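You operate a simulated robot arm through the tools that you are given. There is no shell and no other tool.

You run a simulated robot arm. Do the job below in one go: nothing can be reset, and whatever is moved stays where it is left.

Task
Set the chart drum to the hour on the display.
Fine: lift the pen first; pen down and cover on at the end.

The check looks at the end state, three seconds after you hand in, the way a careful person would. Anything else that was tipped, shoved, dropped, spilled or broken makes it a failure. A push-on lid holds only when it is set on centred and level and pressed home; a screw cap is set on level and turned clockwise until tight.

Robot
A 6-joint arm with a fingered hand, fixed in place. Base frame: the origin is at the foot of the arm, x ahead of it, y to its left, z up. Units: mm, rad, N and s.
With the tool pointing down near the work surface it reaches from about 460 to 940 mm from the base axis. Its first joint turns from -2.897 to 2.897 rad. Payload 5 kg.
The tool frame sits at the grasp point between the pads (the TCP): z along the fingers, y along the line on which they close. The tips reach 43 mm beyond it. Largest opening 144 mm; the body of the gripper starts 50 mm behind the TCP. The gripper is a hand of 5 fingers: y runs from the thumb to the fingers, the wrist lies at [-21, -133, -233] in the tool frame, and closing takes about 1.5 s.
Orientation is told as [roll, pitch, yaw] about the base's x, y, z axes, in that order, counted from this pose: with the fingers straight down and the wrist toward the robot, the tool's x, y and z point along [0, 1, 0], [1, 0, 0] and [0, 0, -1] of the base frame.

Tools
- The arm moves only by the tool send_rows. Its argument "rows" is a list of rows, each a list of 6 numbers: the turn, a rotation vector about the tool's x, y, z in units of 5 degrees (1.0 is 5 degrees), then the shift along the tool's x, y, z in units of 50 mm (1.0 is 50 mm). In form: [[wx, wy, wz, dx, dy, dz], ...]. A call has 1 to 20 rows; each row shifts and turns the commanded pose from where the row before left it, along the tool's axes as they then stand. "grip" is the gripper command, from -1 (fully open) to 1 (shut), values between in proportion, set as the call begins (left out, the last holds). A call with a number of a shift or a turn outside -1 to 1 is refused whole. A row lasts 0.2 s, in which the tool goes at most 50 mm and 0.15 rad; a call with a longer step from one row to the next is refused whole, and so is a gripper value outside its range. Where a pose cannot be reached the arm comes as near as it can. A force on the tool above 70 N (or 10 N above the force at the start of the call, whichever is more), or a blocked arm, ends the call early, and 0.2 s more pass. Each finger travels about 72 mm/s and halts on what it meets, pressing with about 25 N; the grip force reading is that of the motor and also rises with nothing between the fingers. The clock runs only during rows and for 0.2 s after the last one: add rows that do not move to give the fingers time. It gives the time, the measured TCP pose, the force on the tool (base axes), the opening and the grip force at its end, in the units of the frame above (readings bear some noise), with the torque about the TCP (base axes, N m) and any sound that the robot's microphone picked up.
- Cameras (640 x 400 px; columns grow to the right, rows downward): "scene" is fixed at [216.1, -640.7, 1489.5]; the picture's right is [1.00, 0.04, 0.00], its down [0.03, -0.71, -0.70] and it looks along [-0.03, 0.70, -0.71] (base axes); focal length 214 px, centre (320, 200). "wrist" rides on the gripper at [86, -109, -168] in the tool frame; the picture's right is [-0.80, 0.28, -0.53], its down [-0.54, -0.73, 0.42] and it looks along [-0.27, 0.63, 0.73] (tool axes); focal length 275 px, centre (320, 200). There is no depth. A picture from a camera that has moved, and an enlarged one, comes with that camera's place and axes in the base frame and with its lens. The place of the scene camera against the robot may be out by one fixed shift of up to 18 mm in any direction.
- snapshot(camera): a new picture of that camera. The clock stands still meanwhile.
- raise_lower(by): slides the trunk up (or, below 0, down) by that many mm; the arm rides with it, the base frame stays. It gives what a move gives, with no picture.
- move_fingers(index, middle, ring, little, thumb_bend, thumb_turn): sets how far each is bent, from 0 (flat) to 1 (curled in); at 0.3 the hand is open as for a grip, at 0.7 the pads meet at the TCP. One left out holds its place. A second passes; each finger stops where it meets its share of the squeeze, and holds until it gets a number again. A gripper value or a shape takes the hand back. It gives what a move gives, with no picture; readings hold the bend of each and the force on index, middle, ring, little, thumb and palm. thumb_turn goes from beside the hand (0) to across from the fingers (1), as for a grip.
- grasp_type(shape): the hand has 5 fingers and takes this shape, open, in about a second: jaw (thumb against the fingers, like two jaws); tri (thumb and two fingers); tip (a fingertip pinch); poke (one finger out to press); point (the index stretched); flat (the hand flat); cup (the hand cupped); fist (a fist). The gripper value then closes the fingers along that shape, each until it touches; the sizes above hold for jaw. It gives what a move gives, with no picture.
- zoom(camera, box): a new picture of the part [left, top, right, bottom] of that camera's present view, enlarged. The clock stands still meanwhile.
- finish_job(): hands the job in; it is judged then, once.

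Places have to be worked out from the pictures, the camera data and where the tool is seen. Open the gripper and draw the arm clear of the work before you hand the job in, unless the task says otherwise.

The tools are called after "Emit:" by a JSON object that holds its "fn" and its "kwargs". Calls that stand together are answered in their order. send_rows: Moves the arm, as the interface text tells. Its arguments: {"type":"object","properties":{"rows":{"type":"array","items":{"type":"array","items":{"type":"number"}}},"grip":{"type":"number"}},"required":["rows"]} The other tools are called the same way: raise_lower (by) slides the trunk up or down; grasp_type (shape) gives the hand a shape; move_fingers (index, middle, ring, little, thumb_bend, thumb_turn) moves the fingers one by one; snapshot (camera) takes a picture; zoom (camera, box) takes an enlarged picture of a part of a camera's view; finish_job () hands the job in.

At the start:

```text
time_s: 0.0
ee_pos: [202.7, -407.7, 1306.4]
orientation: [0.001, 0.0, 0.001]
ft_force: [-1.0, 0.1, 0.4]
moment: [0.03, 0.0, 0.0]
gripper_width: 143.5
gripper_force: 0.1
shape: jaw
bend: [0.3, 0.3, 0.3, 0.3, 0.3, 0.98]
finger forces: [0.0, 0.1, 0.1, 0.1, 0.0, 0.0]
trunk travel left (down, up): [-450.0, 140.0]
```

scene: 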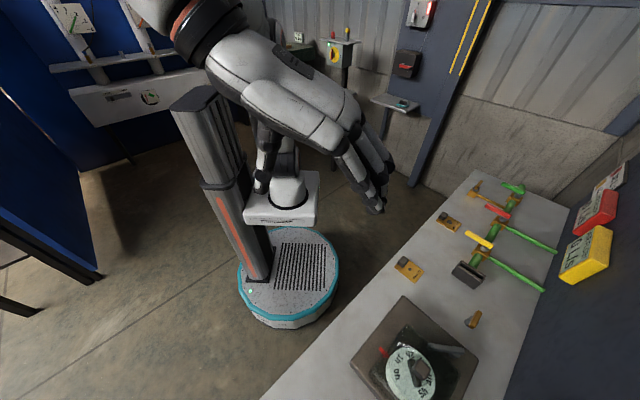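
wrist: 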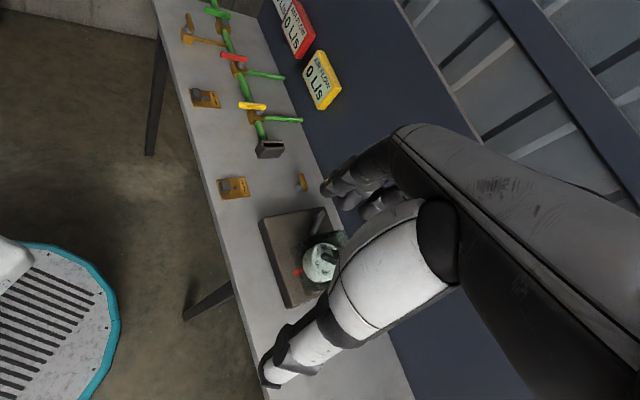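

I start by looking closely at the work area in both cameras: the chart recorder seems to be on the bench at the lower right of the scene picture.

Emit:
{"fn": "zoom", "kwargs": {"camera": "scene", "box": [330, 280, 520, 400]}}

Emit:
{"fn": "zoom", "kwargs": {"camera": "scene", "box": [380, 160, 640, 330]}}

Emit:
{"fn": "zoom", "kwargs": {"camera": "wrist", "box": [200, 160, 400, 320]}}

Emit:
{"fn": "zoom", "kwargs": {"camera": "scene", "box": [260, 0, 460, 120]}}

```text
3.33 times, centred on (425, 340) of scene
camera zoom: at [216.1, -640.7, 1489.5], right [1.0, 0.04, 0.0], down [0.03, -0.71, -0.7], along [-0.03, 0.7, -0.71], focal length 715 px, centre (-30, -267)
```

zoom: 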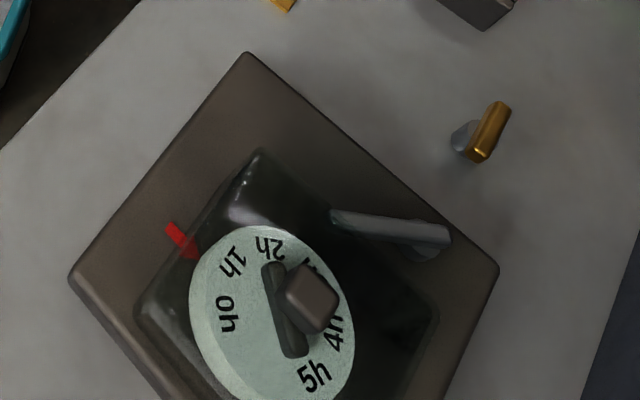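

```text
2.35 times, centred on (510, 245) of scene
camera zoom: at [216.1, -640.7, 1489.5], right [1.0, 0.04, 0.0], down [0.03, -0.71, -0.7], along [-0.03, 0.7, -0.71], focal length 505 px, centre (-127, 94)
```

zoom: 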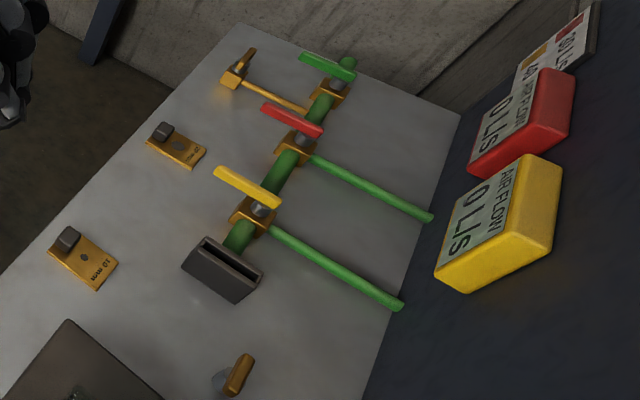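

```text
2.50 times, centred on (300, 240) of wrist
camera zoom: at [93.2, -322.6, 1474.3], right [0.28, -0.8, 0.53], down [-0.73, -0.54, -0.42], along [0.63, -0.27, -0.73], focal length 688 px, centre (370, 100)
```

zoom: 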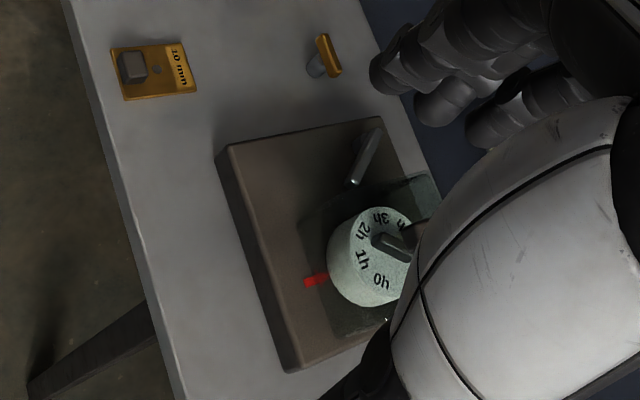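

```text
3.20 times, centred on (360, 60) of scene
camera zoom: at [216.1, -640.7, 1489.5], right [1.0, 0.04, 0.0], down [0.03, -0.71, -0.7], along [-0.03, 0.7, -0.71], focal length 686 px, centre (192, 648)
```

zoom: 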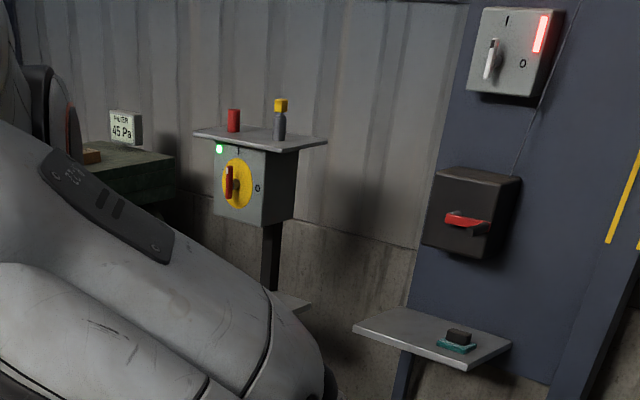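

The drum with 0h–5h labels, a red mark and a grey arm is visible; now I look for the display and the cover in the rest of the view.

Emit:
{"fn": "zoom", "kwargs": {"camera": "scene", "box": [0, 0, 240, 150]}}

Emit:
{"fn": "zoom", "kwargs": {"camera": "scene", "box": [0, 150, 320, 400]}}

Emit:
{"fn": "zoom", "kwargs": {"camera": "scene", "box": [540, 140, 640, 300]}}

Emit:
{"fn": "zoom", "kwargs": {"camera": "scene", "box": [440, 0, 640, 160]}}

Emit:
{"fn": "zoom", "kwargs": {"camera": "wrist", "box": [160, 0, 360, 180]}}

```text
2.67 times, centred on (120, 75) of scene
camera zoom: at [216.1, -640.7, 1489.5], right [1.0, 0.04, 0.0], down [0.03, -0.71, -0.7], along [-0.03, 0.7, -0.71], focal length 572 px, centre (853, 533)
```

zoom: 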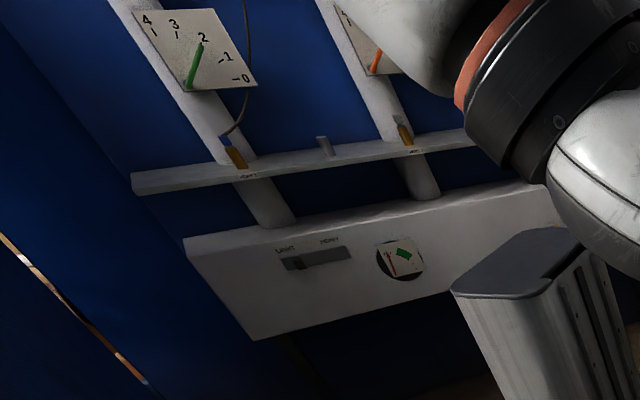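

```text
1.60 times, centred on (160, 275) of scene
camera zoom: at [216.1, -640.7, 1489.5], right [1.0, 0.04, 0.0], down [0.03, -0.71, -0.7], along [-0.03, 0.7, -0.71], focal length 343 px, centre (576, 80)
```

zoom: 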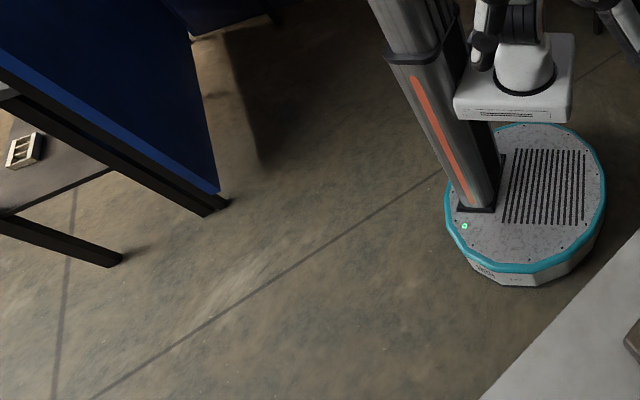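

```text
2.50 times, centred on (590, 220) of scene
camera zoom: at [216.1, -640.7, 1489.5], right [1.0, 0.04, 0.0], down [0.03, -0.71, -0.7], along [-0.03, 0.7, -0.71], focal length 536 px, centre (-355, 150)
```

zoom: 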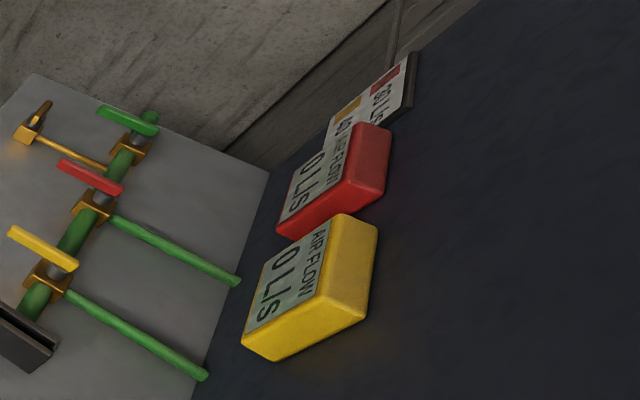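

```text
2.50 times, centred on (540, 80) of scene
camera zoom: at [216.1, -640.7, 1489.5], right [1.0, 0.04, 0.0], down [0.03, -0.71, -0.7], along [-0.03, 0.7, -0.71], focal length 536 px, centre (-230, 500)
```

zoom: 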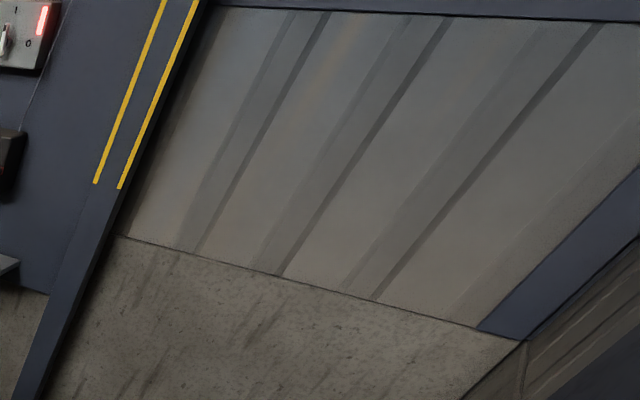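

```text
2.22 times, centred on (260, 90) of wrist
camera zoom: at [93.2, -322.6, 1474.3], right [0.28, -0.8, 0.53], down [-0.73, -0.54, -0.42], along [0.63, -0.27, -0.73], focal length 612 px, centre (453, 444)
```

zoom: 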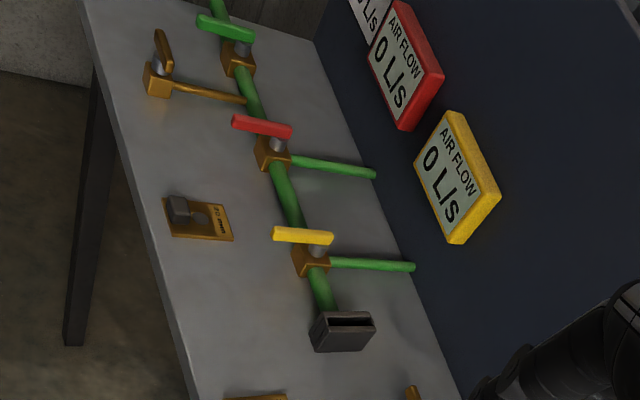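

The drum top looks to be near (396, -578, 935) by triangulating both cameras. The hand hides part of the bench, so I turn the hand about the vertical and raise it a bit to see the recorder unobstructed and find the display.

Emit:
{"fn": "send_rows", "kwargs": {"rows": [[0, 0, 1, 0, 0, -0.3], [0, 0, 1, 0, 0, -0.3], [0, 0, 1, 0, 0, -0.3], [0, 0, 1, 0, 0, -0.3], [0, 0, 1, 0, 0, -0.3], [0, 0, 1, 0, 0, -0.3]]}}

Emit:
{"fn": "snapshot", "kwargs": {"camera": "wrist"}}

Emit:
{"fn": "snapshot", "kwargs": {"camera": "scene"}}

```text
time_s: 1.4
ee_pos: [203.4, -407.6, 1396.4]
orientation: [0.002, 0.0, -0.524]
ft_force: [0.7, -0.1, 0.3]
moment: [-0.01, -0.01, 0.0]
gripper_width: 143.6
gripper_force: 0.0
shape: jaw
bend: [0.3, 0.3, 0.3, 0.3, 0.3, 0.98]
finger forces: [0.1, 0.1, 0.0, 0.0, 0.0, 0.2]
trunk travel left (down, up): [-450.0, 140.0]
```

```text
taken
camera wrist: at [151.2, -280.1, 1564.6], right [-0.15, -0.83, 0.53], down [-0.9, -0.11, -0.42], along [0.41, -0.55, -0.73], focal length 275 px, centre (320, 200)
```

wrist: 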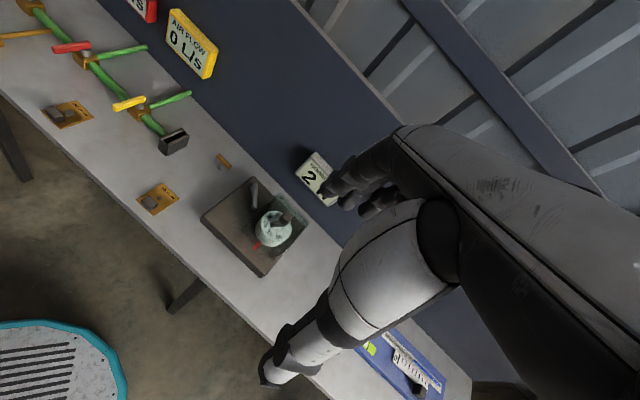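

```text
taken
```

scene: 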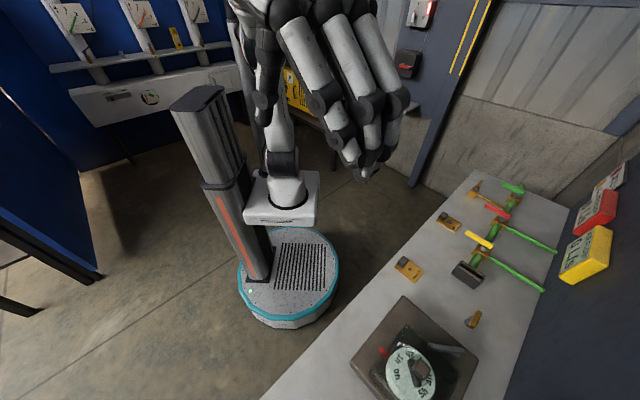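

There is a white display on the wall behind the recorder, showing "2…". I zoom in on it, the recorder and the rest of the bench.

Emit:
{"fn": "zoom", "kwargs": {"camera": "wrist", "box": [280, 135, 360, 215]}}

Emit:
{"fn": "zoom", "kwargs": {"camera": "wrist", "box": [190, 150, 340, 290]}}

Emit:
{"fn": "zoom", "kwargs": {"camera": "wrist", "box": [330, 310, 480, 400]}}

```text
5.00 times, centred on (320, 175) of wrist
camera zoom: at [151.2, -280.1, 1564.6], right [-0.15, -0.83, 0.53], down [-0.9, -0.11, -0.42], along [0.41, -0.55, -0.73], focal length 1376 px, centre (320, 325)
```

zoom: 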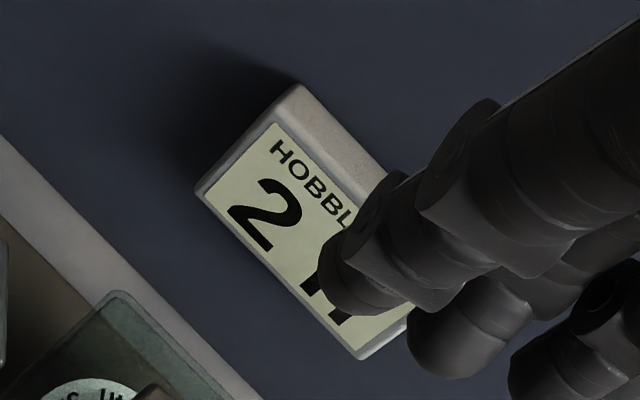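

```text
2.86 times, centred on (265, 220) of wrist
camera zoom: at [151.2, -280.1, 1564.6], right [-0.15, -0.83, 0.53], down [-0.9, -0.11, -0.42], along [0.41, -0.55, -0.73], focal length 786 px, centre (477, 143)
```

zoom: 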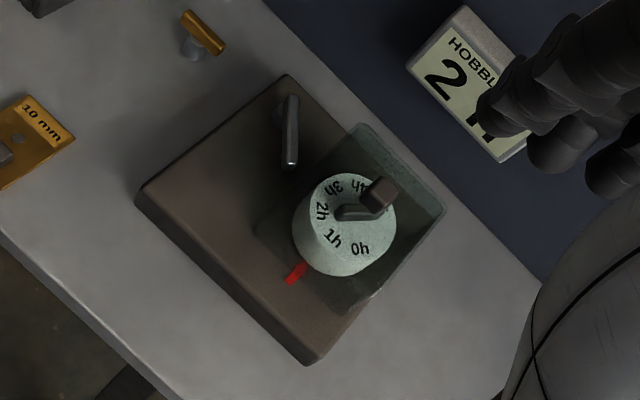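

```text
4.27 times, centred on (405, 355) of wrist
camera zoom: at [151.2, -280.1, 1564.6], right [-0.15, -0.83, 0.53], down [-0.9, -0.11, -0.42], along [0.41, -0.55, -0.73], focal length 1174 px, centre (-43, -461)
```

zoom: 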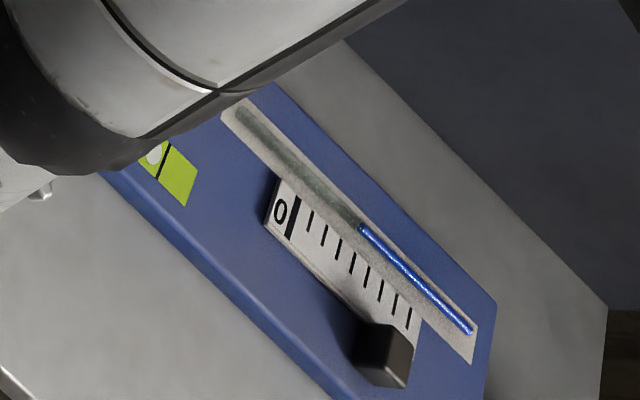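

The display reads "HOBBL… 2 H", partly hidden, and the drum sits under a clear cover with a brown knob. I move the hand closer and to the -y side so the recorder and display move out of the hand's shadow, keeping well above (TCP z≈1245).

Emit:
{"fn": "send_rows", "kwargs": {"rows": [[0, 0, 0, -0.42, 0.472, 0.6], [0, 0, 0, -0.42, 0.472, 0.6], [0, 0, 0, -0.42, 0.472, 0.6], [0, 0, 0, -0.42, 0.472, 0.6], [0, 0, 0, -0.42, 0.472, 0.6]]}}

Emit:
{"fn": "snapshot", "kwargs": {"camera": "wrist"}}

Emit:
{"fn": "snapshot", "kwargs": {"camera": "scene"}}

```text
time_s: 2.6
ee_pos: [251.8, -558.4, 1246.7]
orientation: [0.0, -0.001, -0.523]
ft_force: [-0.1, -0.7, 0.5]
moment: [0.02, 0.0, -0.01]
gripper_width: 143.7
gripper_force: 0.0
shape: jaw
bend: [0.3, 0.3, 0.3, 0.3, 0.3, 0.98]
finger forces: [0.1, 0.0, 0.0, 0.0, 0.0, 0.0]
trunk travel left (down, up): [-450.0, 140.0]
```

```text
taken
camera wrist: at [200.4, -430.8, 1413.9], right [-0.15, -0.83, 0.53], down [-0.9, -0.11, -0.42], along [0.41, -0.54, -0.73], focal length 275 px, centre (320, 200)
```

wrist: 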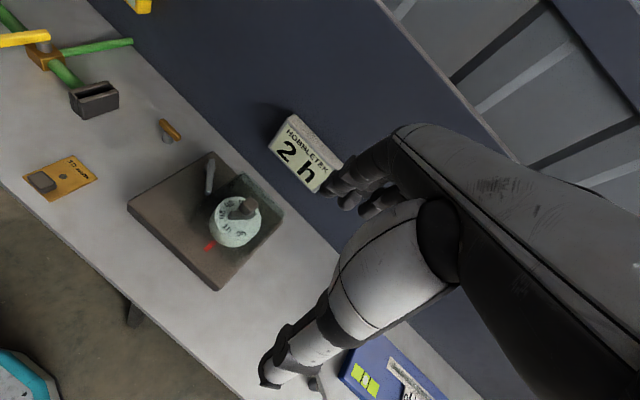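

```text
taken
```

scene: 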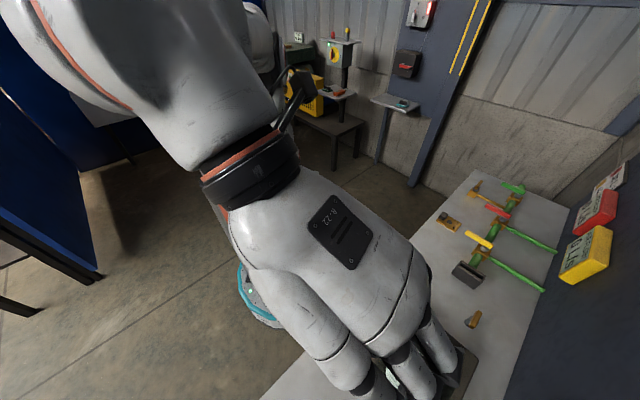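

The display now reads "HOBBYLETER?… 2 h". I zoom in on the display and the recorder.

Emit:
{"fn": "zoom", "kwargs": {"camera": "wrist", "box": [255, 100, 355, 200]}}

Emit:
{"fn": "zoom", "kwargs": {"camera": "wrist", "box": [115, 140, 295, 300]}}

Emit:
{"fn": "zoom", "kwargs": {"camera": "wrist", "box": [190, 160, 290, 260]}}

```text
4.00 times, centred on (305, 150) of wrist
camera zoom: at [200.4, -430.8, 1413.9], right [-0.15, -0.83, 0.53], down [-0.9, -0.11, -0.42], along [0.41, -0.54, -0.73], focal length 1101 px, centre (380, 400)
```

zoom: 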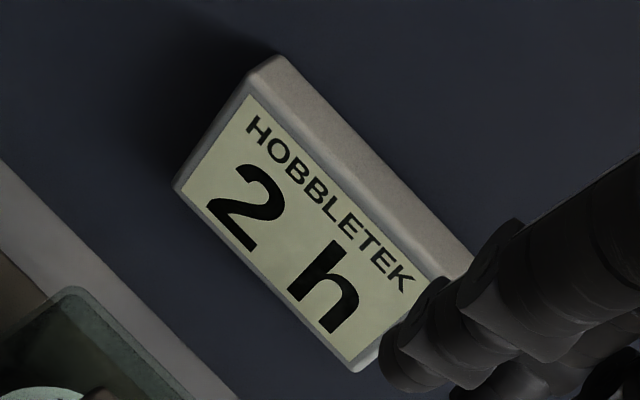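

```text
2.50 times, centred on (205, 220) of wrist
camera zoom: at [200.4, -430.8, 1413.9], right [-0.15, -0.83, 0.53], down [-0.9, -0.11, -0.42], along [0.41, -0.54, -0.73], focal length 688 px, centre (608, 150)
```

zoom: 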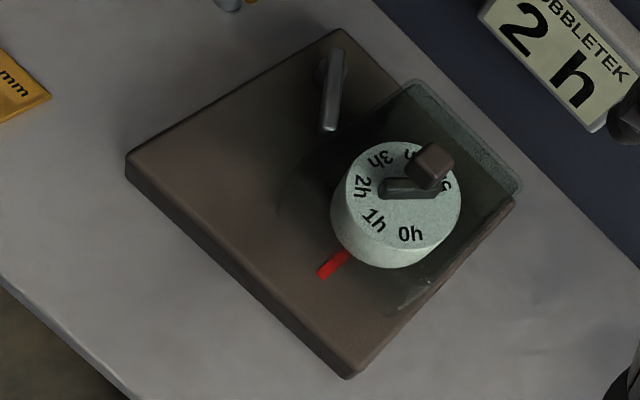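

```text
4.00 times, centred on (240, 210) of wrist
camera zoom: at [200.4, -430.8, 1413.9], right [-0.15, -0.83, 0.53], down [-0.9, -0.11, -0.42], along [0.41, -0.54, -0.73], focal length 1101 px, centre (640, 160)
```

zoom: 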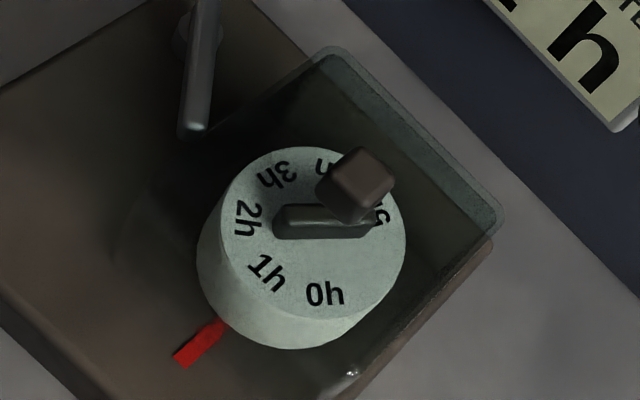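

The display clearly says 2 h; the drum now has about 0.5 h at the red mark. I turn to yaw -45° and go down to TCP z≈1110 for a nearer look at the cover, pen and drum.

Emit:
{"fn": "send_rows", "kwargs": {"rows": [[0, 0, 1, 0, 0, 0], [0, 0, 1, 0, 0, 0], [0, 0, 1, 0, 0, 0], [0, 0, 0, 0.1, 0.2, 0.685], [0, 0, 0, 0.1, 0.2, 0.685], [0, 0, 0, 0.1, 0.2, 0.685], [0, 0, 0, 0.1, 0.2, 0.685]]}}

Emit:
{"fn": "snapshot", "kwargs": {"camera": "wrist"}}

Emit:
{"fn": "zoom", "kwargs": {"camera": "wrist", "box": [100, 80, 340, 300]}}

```text
time_s: 4.2
ee_pos: [294.5, -572.0, 1110.4]
orientation: [0.0, -0.002, -0.785]
ft_force: [-1.0, 0.0, -0.5]
moment: [-0.04, 0.0, 0.01]
gripper_width: 143.9
gripper_force: 0.0
shape: jaw
bend: [0.3, 0.3, 0.3, 0.3, 0.3, 0.98]
finger forces: [0.0, 0.1, 0.0, 0.1, 0.0, 0.1]
trunk travel left (down, up): [-450.0, 140.0]
```

```text
taken
camera wrist: at [277.8, -435.4, 1277.6], right [-0.36, -0.76, 0.53], down [-0.9, 0.13, -0.42], along [0.25, -0.63, -0.73], focal length 275 px, centre (320, 200)
```

wrist: 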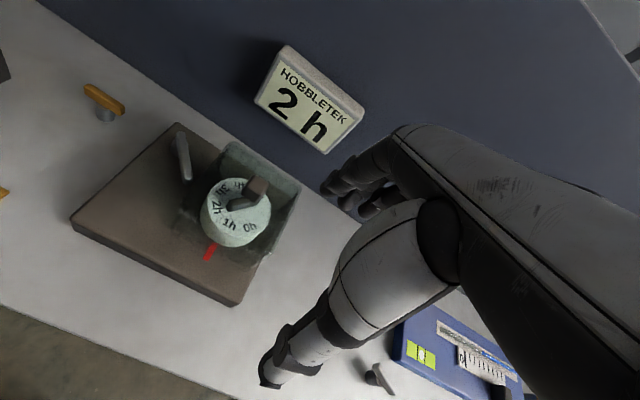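

```text
1.82 times, centred on (220, 190) of wrist
camera zoom: at [277.8, -435.4, 1277.6], right [-0.36, -0.76, 0.53], down [-0.9, 0.13, -0.42], along [0.25, -0.63, -0.73], focal length 500 px, centre (502, 218)
```

zoom: 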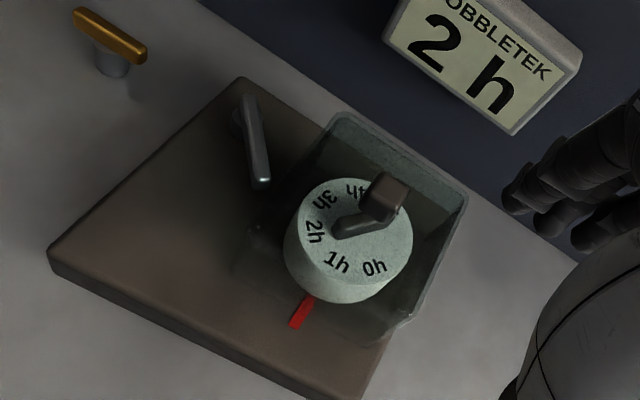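

The recorder fills a good part of the picture now; I zoom tightly on the pen and on the cover.

Emit:
{"fn": "zoom", "kwargs": {"camera": "wrist", "box": [150, 100, 230, 200]}}

Emit:
{"fn": "zoom", "kwargs": {"camera": "wrist", "box": [170, 130, 310, 280]}}

```text
4.00 times, centred on (190, 150) of wrist
camera zoom: at [277.8, -435.4, 1277.6], right [-0.36, -0.76, 0.53], down [-0.9, 0.13, -0.42], along [0.25, -0.63, -0.73], focal length 1101 px, centre (840, 400)
```

zoom: 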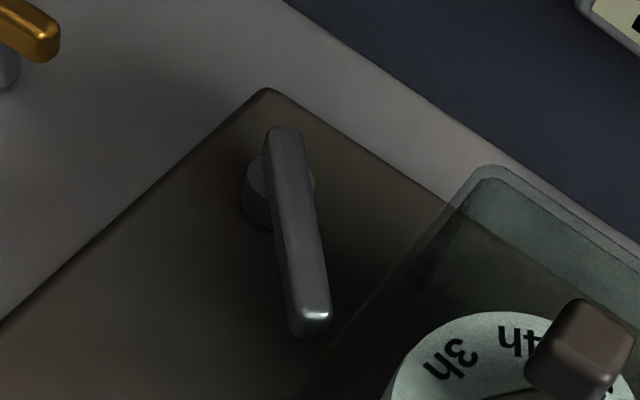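

```text
2.67 times, centred on (240, 205) of wrist
camera zoom: at [277.8, -435.4, 1277.6], right [-0.36, -0.76, 0.53], down [-0.9, 0.13, -0.42], along [0.25, -0.63, -0.73], focal length 734 px, centre (533, 187)
```

zoom: 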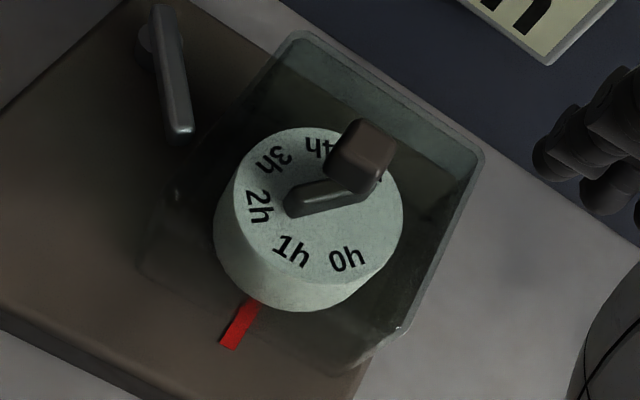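

Triangulation: plate top z≈898, cover about 122 mm square with its top near z≈968 and knob top near 995 at about (408,-596); the pen lever is a horizontal bar at z≈942 on a post near (507,-537). I tilt the hand for a lower, sideways look to understand how the lever is hinged.

Emit:
{"fn": "send_rows", "kwargs": {"rows": [[-1, 0, 0, 0, 0, 0], [-1, 0, 0, 0, 0, 0], [-1, 0, 0, 0, 0, 0], [-1, 0, 0, 0, 0, 0], [-1, 0, 0, 0, 0, 0], [-1, 0, 0, 0, 0, 0], [0, 0, 0, 0.14, -0.464, 0.27], [0, 0, 0, 0.14, -0.464, 0.27], [0, 0, 0, 0.14, -0.464, 0.27]]}}

Emit:
{"fn": "snapshot", "kwargs": {"camera": "wrist"}}

Emit:
{"fn": "zoom", "kwargs": {"camera": "wrist", "box": [100, 180, 340, 380]}}

```text
time_s: 6.2
ee_pos: [280.3, -528.5, 1040.7]
orientation: [-0.001, -0.524, -0.783]
ft_force: [-0.1, -1.3, -0.4]
moment: [-0.02, 0.03, 0.04]
gripper_width: 143.7
gripper_force: 0.0
shape: jaw
bend: [0.3, 0.3, 0.3, 0.3, 0.3, 0.98]
finger forces: [0.1, 0.0, 0.0, 0.0, 0.0, 0.0]
trunk travel left (down, up): [-450.0, 140.0]
```

```text
taken
camera wrist: at [215.6, -342.3, 1130.7], right [-0.58, -0.55, 0.6], down [-0.68, -0.09, -0.73], along [0.45, -0.83, -0.32], focal length 275 px, centre (320, 200)
```

wrist: 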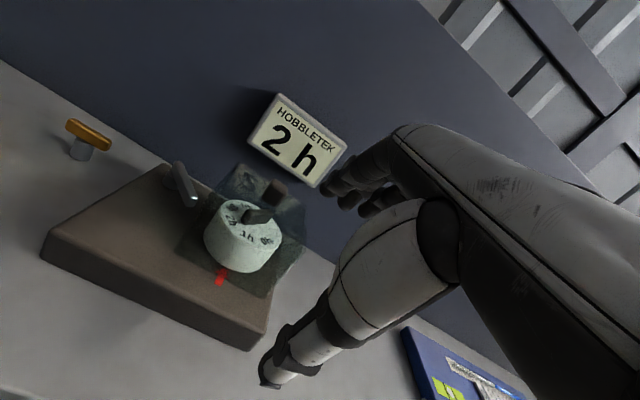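

```text
2.00 times, centred on (220, 280) of wrist
camera zoom: at [215.6, -342.3, 1130.7], right [-0.58, -0.55, 0.6], down [-0.68, -0.09, -0.73], along [0.45, -0.83, -0.32], focal length 551 px, centre (520, 40)
```

zoom: 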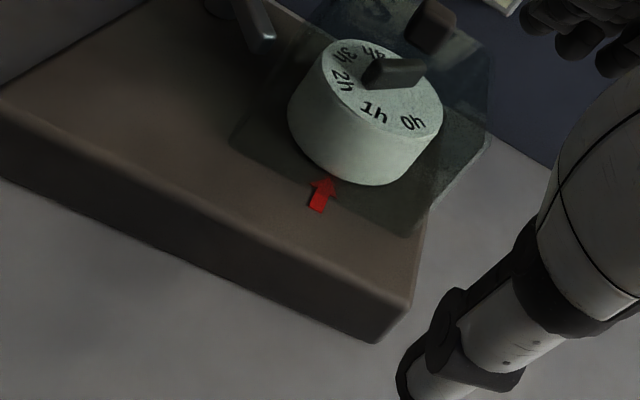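

Emit:
{"fn": "zoom", "kwargs": {"camera": "wrist", "box": [140, 140, 220, 220]}}

Emit:
{"fn": "zoom", "kwargs": {"camera": "wrist", "box": [180, 150, 320, 300]}}

```text
5.00 times, centred on (180, 180) of wrist
camera zoom: at [215.6, -342.3, 1130.7], right [-0.58, -0.55, 0.6], down [-0.68, -0.09, -0.73], along [0.45, -0.83, -0.32], focal length 1376 px, centre (1020, 300)
```

zoom: 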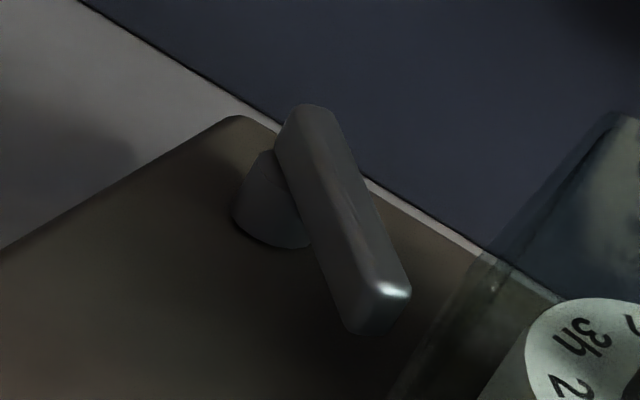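

```text
2.67 times, centred on (250, 225) of wrist
camera zoom: at [215.6, -342.3, 1130.7], right [-0.58, -0.55, 0.6], down [-0.68, -0.09, -0.73], along [0.45, -0.83, -0.32], focal length 734 px, centre (507, 133)
```

zoom: 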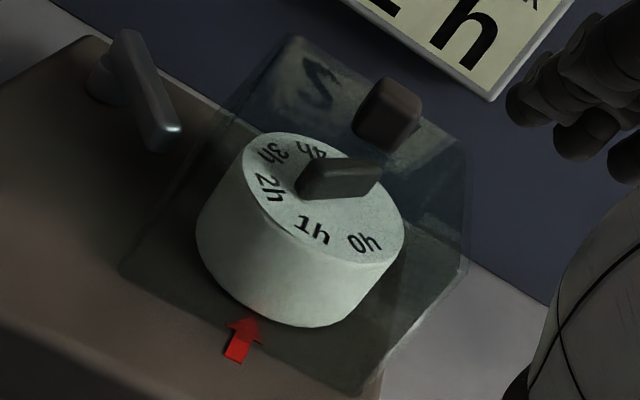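

The low view shows the lever is a bar fixed by one end on a short post (likely turning about the vertical post), the red arrow is on the robot side of the drum, and a dark key bar is on top of the drum. Before touching anything I want to know where the fingertips are for the different hand shapes, so I back off upward and toward +y and straighten the hand.

Emit:
{"fn": "send_rows", "kwargs": {"rows": [[0, 0, 0, 0.3, -0.5, -0.6], [0, 0, 0, 0.3, -0.3, -0.6], [1, 0, 0, 0.5, 0, -0.5], [1, 0, 0, 0.5, 0, -0.5], [1, 0, 0, 0.7, 0, 0], [1, 0, 0, 0.7, 0, 0], [1, 0, 0, 0.7, 0, 0], [1, 0, 0, 0.7, 0, 0]]}}

Emit:
{"fn": "grasp_type", "kwargs": {"shape": "tip"}}

Emit:
{"fn": "snapshot", "kwargs": {"camera": "wrist"}}

Emit:
{"fn": "snapshot", "kwargs": {"camera": "scene"}}

```text
time_s: 7.7
ee_pos: [245.6, -405.8, 1113.5]
orientation: [0.001, -0.147, -1.005]
ft_force: [-0.3, -0.3, -0.3]
moment: [0.0, 0.01, 0.0]
gripper_width: 143.8
gripper_force: 0.1
shape: jaw
bend: [0.3, 0.3, 0.3, 0.3, 0.3, 0.97]
finger forces: [0.1, 0.1, 0.0, 0.0, 0.0, 0.1]
trunk travel left (down, up): [-450.0, 140.0]
stopped in row 7: the arm was blocked; the commanded pose is now the measured one
```

```text
time_s: 8.6
ee_pos: [246.1, -405.5, 1113.2]
orientation: [0.002, -0.148, -1.005]
ft_force: [0.2, -0.6, -0.4]
moment: [0.03, 0.03, 0.03]
gripper_width: 143.8
gripper_force: 0.1
shape: tip
bend: [0.3, 0.98, 0.99, 0.99, 0.3, 0.97]
finger forces: [0.0, 0.0, 0.0, 0.0, 0.1, 0.0]
trunk travel left (down, up): [-450.0, 140.0]
```

```text
taken
camera wrist: at [247.9, -249.0, 1263.6], right [-0.56, -0.6, 0.57], down [-0.81, 0.26, -0.53], along [0.17, -0.76, -0.63], focal length 275 px, centre (320, 200)
```

wrist: 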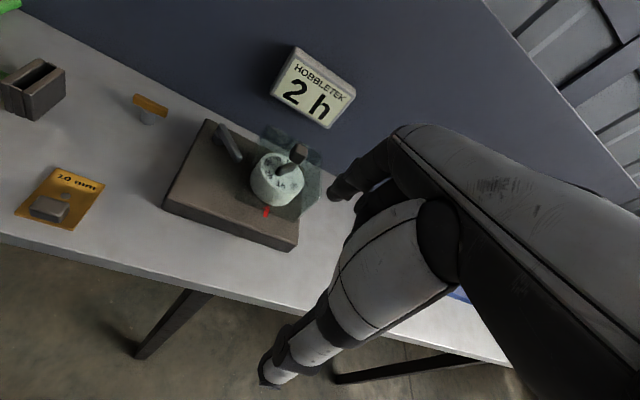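

```text
taken
```

scene: 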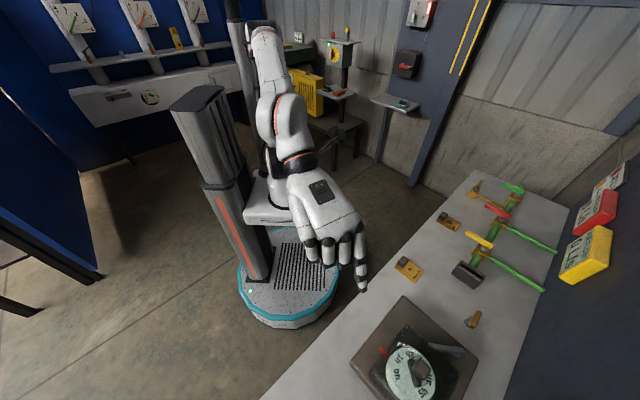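

The arm ran into a limit near its base, with no contact; the tip shape leaves index and thumb out. I straighten the hand, move outward to a free place, close the tip pinch in the air and look at where the pads meet.

Emit:
{"fn": "send_rows", "kwargs": {"rows": [[0.84, 0, 0, 0, 0.6, 0], [0.845, 0, 0, 0, 0.6, 0], [0, 0, -0.84, 0, 0.6, 0], [0, 0, -0.84, 0, 0.4, 0], [0, 0, -0.84, 0, 0.4, 0]]}}

Emit:
{"fn": "send_rows", "kwargs": {"rows": [[0, 0, 0, 0, 0, 0], [0, 0, 0, 0, 0, 0], [0, 0, 0, 0, 0, 0], [0, 0, 0, 0, 0, 0], [0, 0, 0, 0, 0, 0], [0, 0, 0, 0, 0, 0], [0, 0, 0, 0, 0, 0], [0, 0, 0, 0, 0, 0], [0, 0, 0, 0, 0, 0]], "grip": 1}}

Emit:
{"fn": "zoom", "kwargs": {"camera": "wrist", "box": [220, 140, 460, 390]}}

Emit:
{"fn": "snapshot", "kwargs": {"camera": "scene"}}

```text
time_s: 9.8
ee_pos: [320.6, -511.8, 1118.7]
orientation: [0.002, 0.0, -0.783]
ft_force: [0.3, 0.2, -0.6]
moment: [-0.05, 0.02, -0.02]
gripper_width: 144.0
gripper_force: 0.0
shape: tip
bend: [0.3, 0.98, 0.99, 0.99, 0.3, 0.98]
finger forces: [0.0, 0.0, 0.1, 0.0, 0.0, 0.0]
trunk travel left (down, up): [-450.0, 140.0]
```

```text
time_s: 11.8
ee_pos: [320.7, -510.9, 1119.9]
orientation: [0.001, 0.0, -0.782]
ft_force: [0.1, 0.5, 0.6]
moment: [0.01, -0.01, 0.0]
gripper_width: 0.2
gripper_force: 25.1
shape: tip
bend: [0.7, 1.0, 1.0, 1.0, 0.6, 1.0]
finger forces: [0.0, 0.1, 0.0, 0.1, 0.0, 0.0]
trunk travel left (down, up): [-450.0, 140.0]
```

```text
1.60 times, centred on (340, 265) of wrist
camera zoom: at [303.7, -374.4, 1287.3], right [-0.36, -0.77, 0.53], down [-0.9, 0.13, -0.42], along [0.26, -0.63, -0.73], focal length 440 px, centre (288, 96)
```

zoom: 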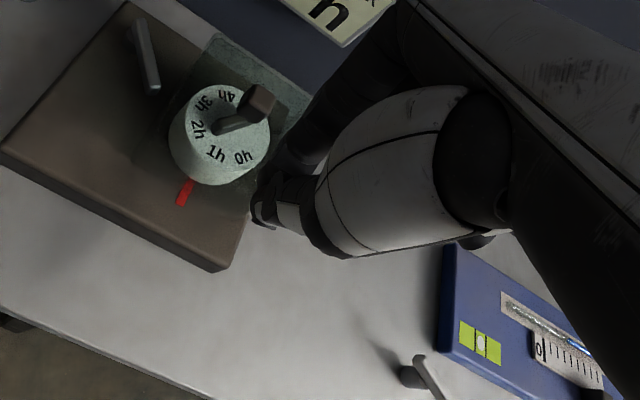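

```text
taken
```

scene: 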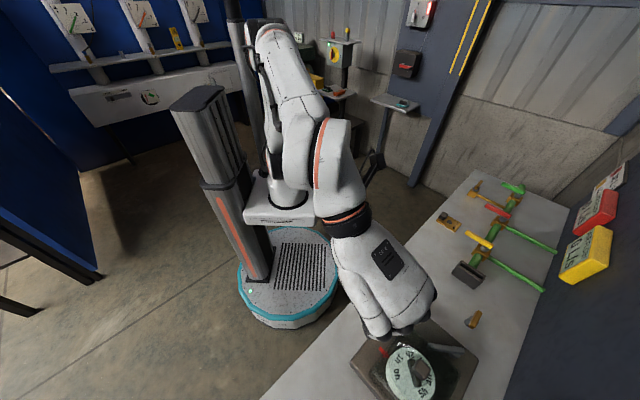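

With the tip pinch shut, the thumb tip appears near tool (−3,−9,42), i.e. the tips run about 43 mm beyond the TCP. I zoom in on the fingertips to see how index and thumb meet.

Emit:
{"fn": "zoom", "kwargs": {"camera": "wrist", "box": [280, 200, 360, 300]}}

Emit:
{"fn": "zoom", "kwargs": {"camera": "scene", "box": [320, 280, 460, 400]}}

```text
4.00 times, centred on (320, 250) of wrist
camera zoom: at [303.7, -374.4, 1287.3], right [-0.36, -0.77, 0.53], down [-0.9, 0.13, -0.42], along [0.26, -0.63, -0.73], focal length 1101 px, centre (320, 0)
```

zoom: 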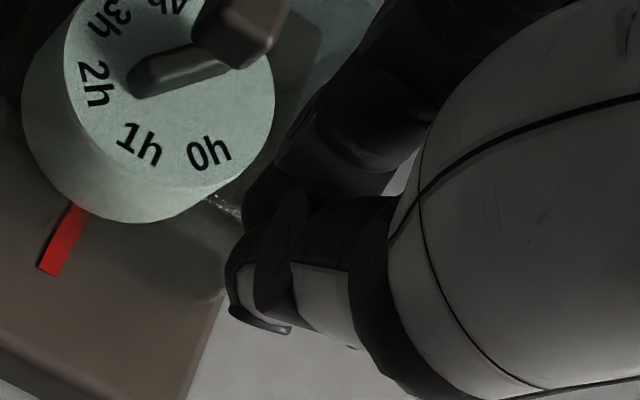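

```text
3.33 times, centred on (390, 340) of scene
camera zoom: at [216.1, -640.7, 1489.5], right [1.0, 0.04, 0.0], down [0.03, -0.71, -0.7], along [-0.03, 0.7, -0.71], focal length 715 px, centre (87, -267)
```

zoom: 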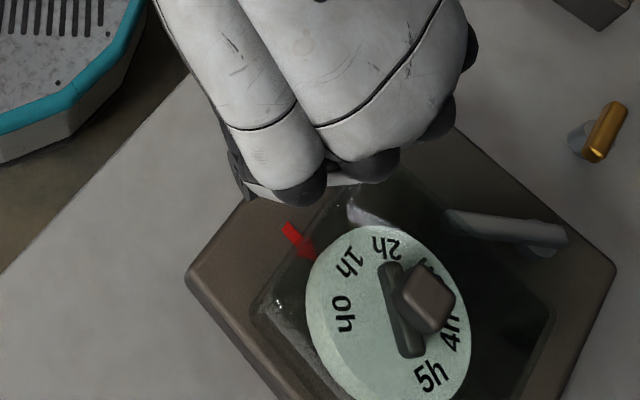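

I now have good figures: drum top centre about (403,-587,947), knob centre about (404,-589,998), cover top z≈986. I check the "poke" shape as a candidate pusher for the lever.

Emit:
{"fn": "grasp_type", "kwargs": {"shape": "poke"}}

Emit:
{"fn": "snapshot", "kwargs": {"camera": "wrist"}}

Emit:
{"fn": "zoom", "kwargs": {"camera": "wrist", "box": [240, 140, 400, 320]}}

Emit:
{"fn": "zoom", "kwargs": {"camera": "scene", "box": [300, 220, 460, 400]}}

```text
time_s: 12.7
ee_pos: [320.4, -510.9, 1120.4]
orientation: [0.001, 0.0, -0.783]
ft_force: [0.9, 0.0, -0.7]
moment: [0.04, 0.02, 0.0]
gripper_width: 0.1
gripper_force: 0.3
shape: poke
bend: [0.7, 0.7, 0.99, 0.99, 1.0, 1.0]
finger forces: [0.0, 0.1, 0.1, 0.1, 0.0, 0.0]
trunk travel left (down, up): [-450.0, 140.0]
```

```text
taken
camera wrist: at [303.7, -374.4, 1287.2], right [-0.36, -0.77, 0.53], down [-0.9, 0.13, -0.42], along [0.26, -0.63, -0.73], focal length 275 px, centre (320, 200)
```

wrist: 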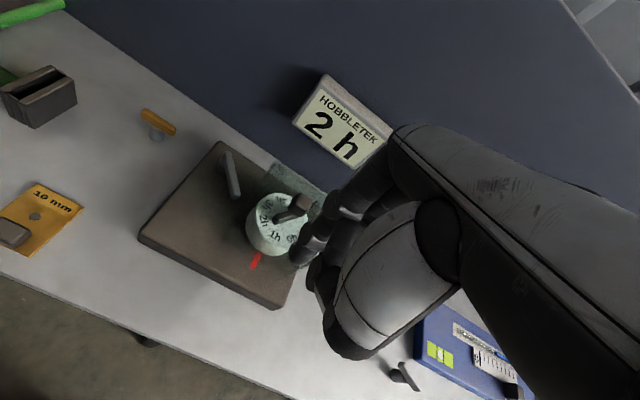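

```text
2.22 times, centred on (320, 230) of wrist
camera zoom: at [303.7, -374.4, 1287.2], right [-0.36, -0.77, 0.53], down [-0.9, 0.13, -0.42], along [0.26, -0.63, -0.73], focal length 612 px, centre (320, 133)
```

zoom: 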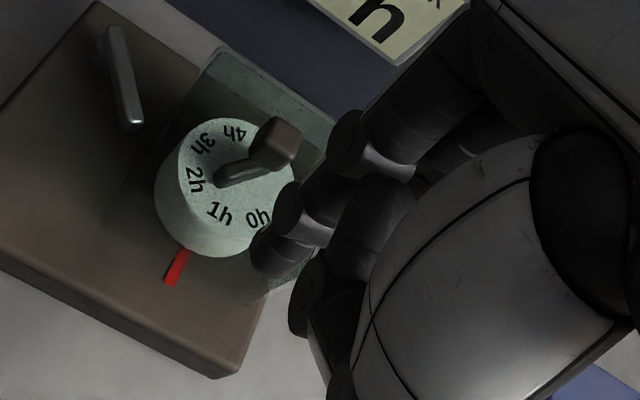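

```text
2.22 times, centred on (380, 310) of scene
camera zoom: at [216.1, -640.7, 1489.5], right [1.0, 0.04, 0.0], down [0.03, -0.71, -0.7], along [-0.03, 0.7, -0.71], focal length 477 px, centre (187, -44)
```

zoom: 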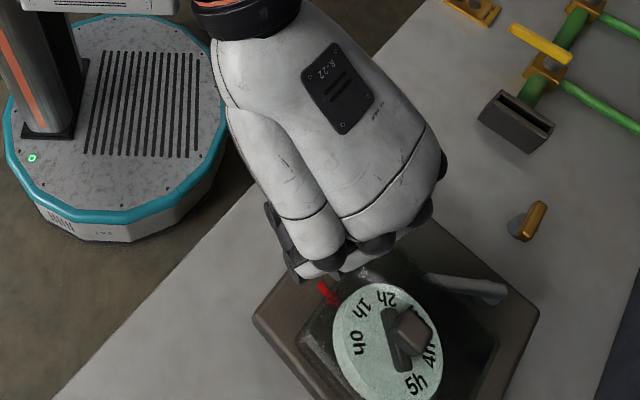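

In poke, index and middle stay at 0.7 bend with the index tip near tool (10, 1, 43). To judge clearances I need the hand's profile, so I move to free air and roll it so the fixed camera sees it exactly from the side.

Emit:
{"fn": "send_rows", "kwargs": {"rows": [[0, 0, 0, 0.81, -0.11, -0.325], [0, 0, 0, 0.81, -0.11, -0.325], [0, 0, 0, 0.81, -0.11, -0.325], [0, 0, 0, 0.81, -0.11, -0.325], [0, 0, 0, 0.81, -0.11, -0.325], [0, 0, 0, 0.81, -0.11, -0.325], [0, 0, 0, 0.81, -0.11, -0.325], [0, 0, 0, 0.81, -0.11, -0.325], [0, 0, -1, 0, 0, 0], [0, 0, -1, 0, 0, 0], [0, 0, -1, 0, 0, 0], [0, 0, -1, 0, 0, 0], [0, 0, -1, 0, 0, 0], [0, 0, -1, 0, 0, 0], [0, 0, -1, 0, 0, 0], [0, 0, -1, 0, 0, 0], [0, 0, -1, 0, 0, 0]]}}

Emit:
{"fn": "snapshot", "kwargs": {"camera": "scene"}}

```text
time_s: 16.3
ee_pos: [517.2, -251.1, 1250.6]
orientation: [-0.001, -0.002, 0.006]
ft_force: [-0.2, 0.1, 0.1]
moment: [0.0, -0.02, 0.02]
gripper_width: 0.0
gripper_force: 0.1
shape: poke
bend: [0.7, 0.7, 0.99, 0.99, 1.0, 1.0]
finger forces: [0.0, 0.0, 0.0, 0.1, 0.0, 0.0]
trunk travel left (down, up): [-450.0, 140.0]
```

```text
taken
```

scene: 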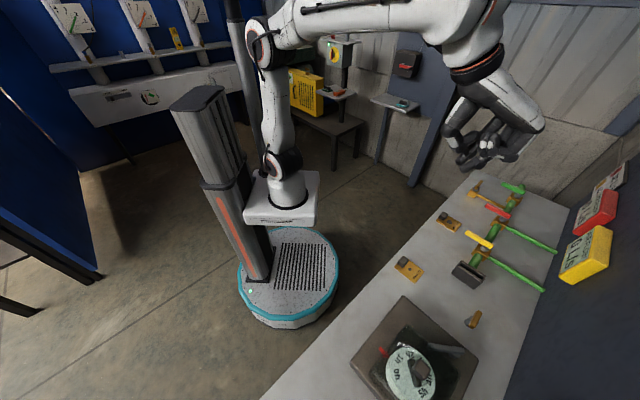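

The hand is visible from its little-finger side. I roll it toward the camera line and zoom for a profile.

Emit:
{"fn": "send_rows", "kwargs": {"rows": [[0, -1, 0, 0, 0, 0], [0, -1, 0, 0, 0, 0], [0, -1, 0, 0, 0, 0], [0, -1, 0, 0, 0, 0], [0, -1, 0, 0, 0, 0], [0, -1, 0, 0, 0, 0], [0, -1, 0, 0, 0, 0], [0, -1, 0, 0, 0, 0], [0, -1, 0, 0, 0, 0]]}}

Emit:
{"fn": "zoom", "kwargs": {"camera": "scene", "box": [380, 50, 580, 200]}}

Emit:
{"fn": "grasp_type", "kwargs": {"shape": "tri"}}

Emit:
{"fn": "zoom", "kwargs": {"camera": "scene", "box": [380, 50, 580, 200]}}

Emit:
{"fn": "snapshot", "kwargs": {"camera": "wrist"}}

```text
time_s: 18.3
ee_pos: [517.5, -251.4, 1250.0]
orientation: [-0.788, -0.002, 0.005]
ft_force: [-0.5, 0.4, -0.4]
moment: [0.04, 0.01, 0.03]
gripper_width: 0.0
gripper_force: 0.0
shape: poke
bend: [0.7, 0.7, 0.99, 0.99, 1.0, 1.0]
finger forces: [0.1, 0.0, 0.0, 0.0, 0.0, 0.0]
trunk travel left (down, up): [-450.0, 140.0]
```

```text
2.67 times, centred on (480, 125) of scene
camera zoom: at [216.1, -640.7, 1489.5], right [1.0, 0.04, 0.0], down [0.03, -0.71, -0.7], along [-0.03, 0.7, -0.71], focal length 572 px, centre (-107, 400)
```

zoom: 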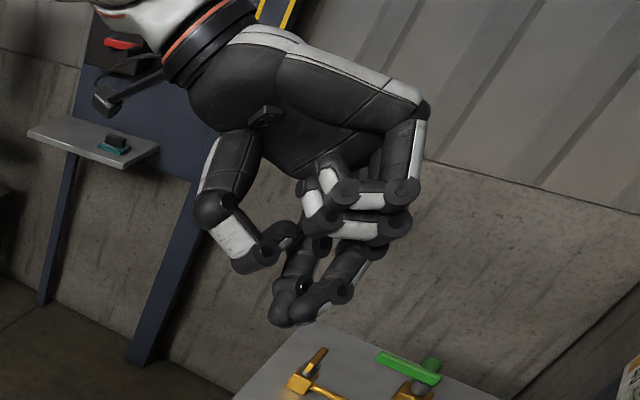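

```text
time_s: 19.2
ee_pos: [518.0, -250.1, 1250.5]
orientation: [-0.785, -0.001, 0.004]
ft_force: [0.0, 0.1, -0.3]
moment: [-0.01, 0.01, 0.01]
gripper_width: 144.1
gripper_force: 0.2
shape: tri
bend: [0.3, 0.3, 0.99, 0.99, 0.3, 0.98]
finger forces: [0.0, 0.1, 0.1, 0.1, 0.0, 0.0]
trunk travel left (down, up): [-450.0, 140.0]
```

```text
2.67 times, centred on (480, 125) of scene
camera zoom: at [216.1, -640.7, 1489.5], right [1.0, 0.04, 0.0], down [0.03, -0.71, -0.7], along [-0.03, 0.7, -0.71], focal length 572 px, centre (-107, 400)
```

zoom: 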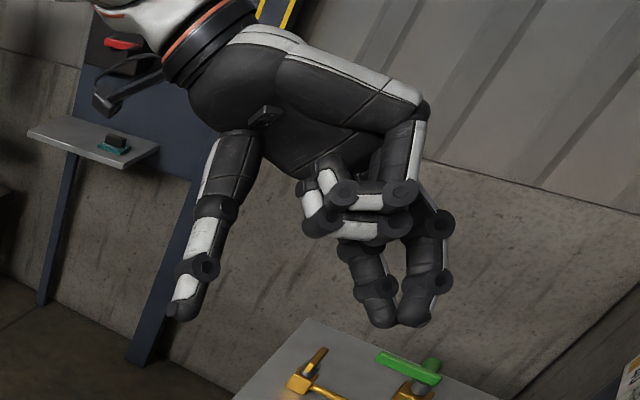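

```text
taken
camera wrist: at [408.1, -72.8, 1307.9], right [0.28, -0.19, 0.94], down [-0.72, -0.68, 0.08], along [0.63, -0.7, -0.33], focal length 275 px, centre (320, 200)
```

wrist: 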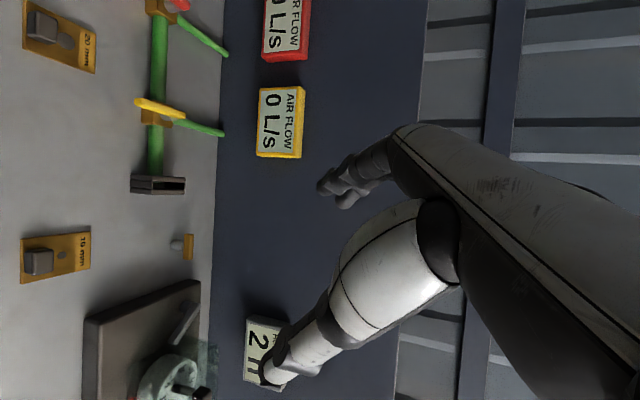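

The profile is very informative: at bend 0.3 a finger hangs straight down at tool y≈+80, tip z≈+41, curled fingers reach only to z≈−17 and the palm is above z≈−120. I roll back upright and make a pointing hand: index at 0.3, everything else curled.

Emit:
{"fn": "send_rows", "kwargs": {"rows": [[0, 1, 0, 0, 0, 0], [0, 1, 0, 0, 0, 0], [0, 1, 0, 0, 0, 0], [0, 1, 0, 0, 0, 0], [0, 1, 0, 0, 0, 0], [0, 1, 0, 0, 0, 0], [0, 1, 0, 0, 0, 0], [0, 1, 0, 0, 0, 0], [0, 1, 0, 0, 0, 0]]}}

Emit:
{"fn": "move_fingers", "kwargs": {"index": 0.3, "middle": 1, "ring": 1, "little": 1, "thumb_bend": 1, "thumb_turn": 1}}

Emit:
{"fn": "zoom", "kwargs": {"camera": "scene", "box": [400, 60, 580, 200]}}

Emit:
{"fn": "zoom", "kwargs": {"camera": "wrist", "box": [240, 100, 480, 320]}}

```text
time_s: 21.2
ee_pos: [517.3, -250.4, 1251.3]
orientation: [0.002, -0.001, 0.004]
ft_force: [0.0, 0.6, -0.1]
moment: [0.0, 0.02, -0.03]
gripper_width: 143.9
gripper_force: 0.0
shape: tri
bend: [0.3, 0.3, 0.99, 0.99, 0.3, 0.98]
finger forces: [0.0, 0.0, 0.0, 0.0, 0.0, 0.1]
trunk travel left (down, up): [-450.0, 140.0]
```

```text
time_s: 22.2
ee_pos: [517.0, -251.4, 1250.3]
orientation: [0.001, -0.001, 0.003]
ft_force: [-0.7, -0.4, -0.1]
moment: [-0.02, -0.01, 0.02]
gripper_width: 42.9
gripper_force: 0.0
shape: fingers
bend: [0.29, 0.92, 1.0, 1.0, 0.97, 1.0]
finger forces: [0.0, 0.1, 0.0, 0.0, 0.0, 0.0]
trunk travel left (down, up): [-450.0, 140.0]
```

```text
2.86 times, centred on (490, 130) of scene
camera zoom: at [216.1, -640.7, 1489.5], right [1.0, 0.04, 0.0], down [0.03, -0.71, -0.7], along [-0.03, 0.7, -0.71], focal length 613 px, centre (-166, 400)
```

zoom: 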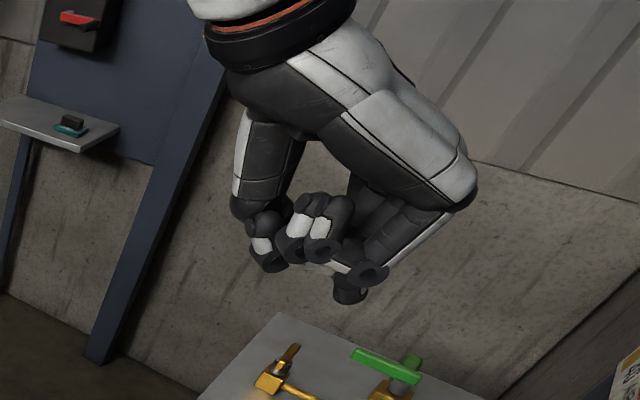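

```text
1.82 times, centred on (360, 210) of wrist
camera zoom: at [408.3, -166.0, 1417.9], right [0.29, -0.8, 0.53], down [-0.72, -0.54, -0.42], along [0.63, -0.27, -0.73], focal length 500 px, centre (247, 182)
```

zoom: 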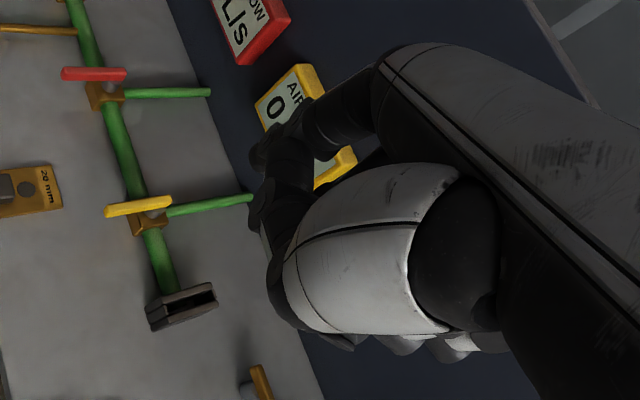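

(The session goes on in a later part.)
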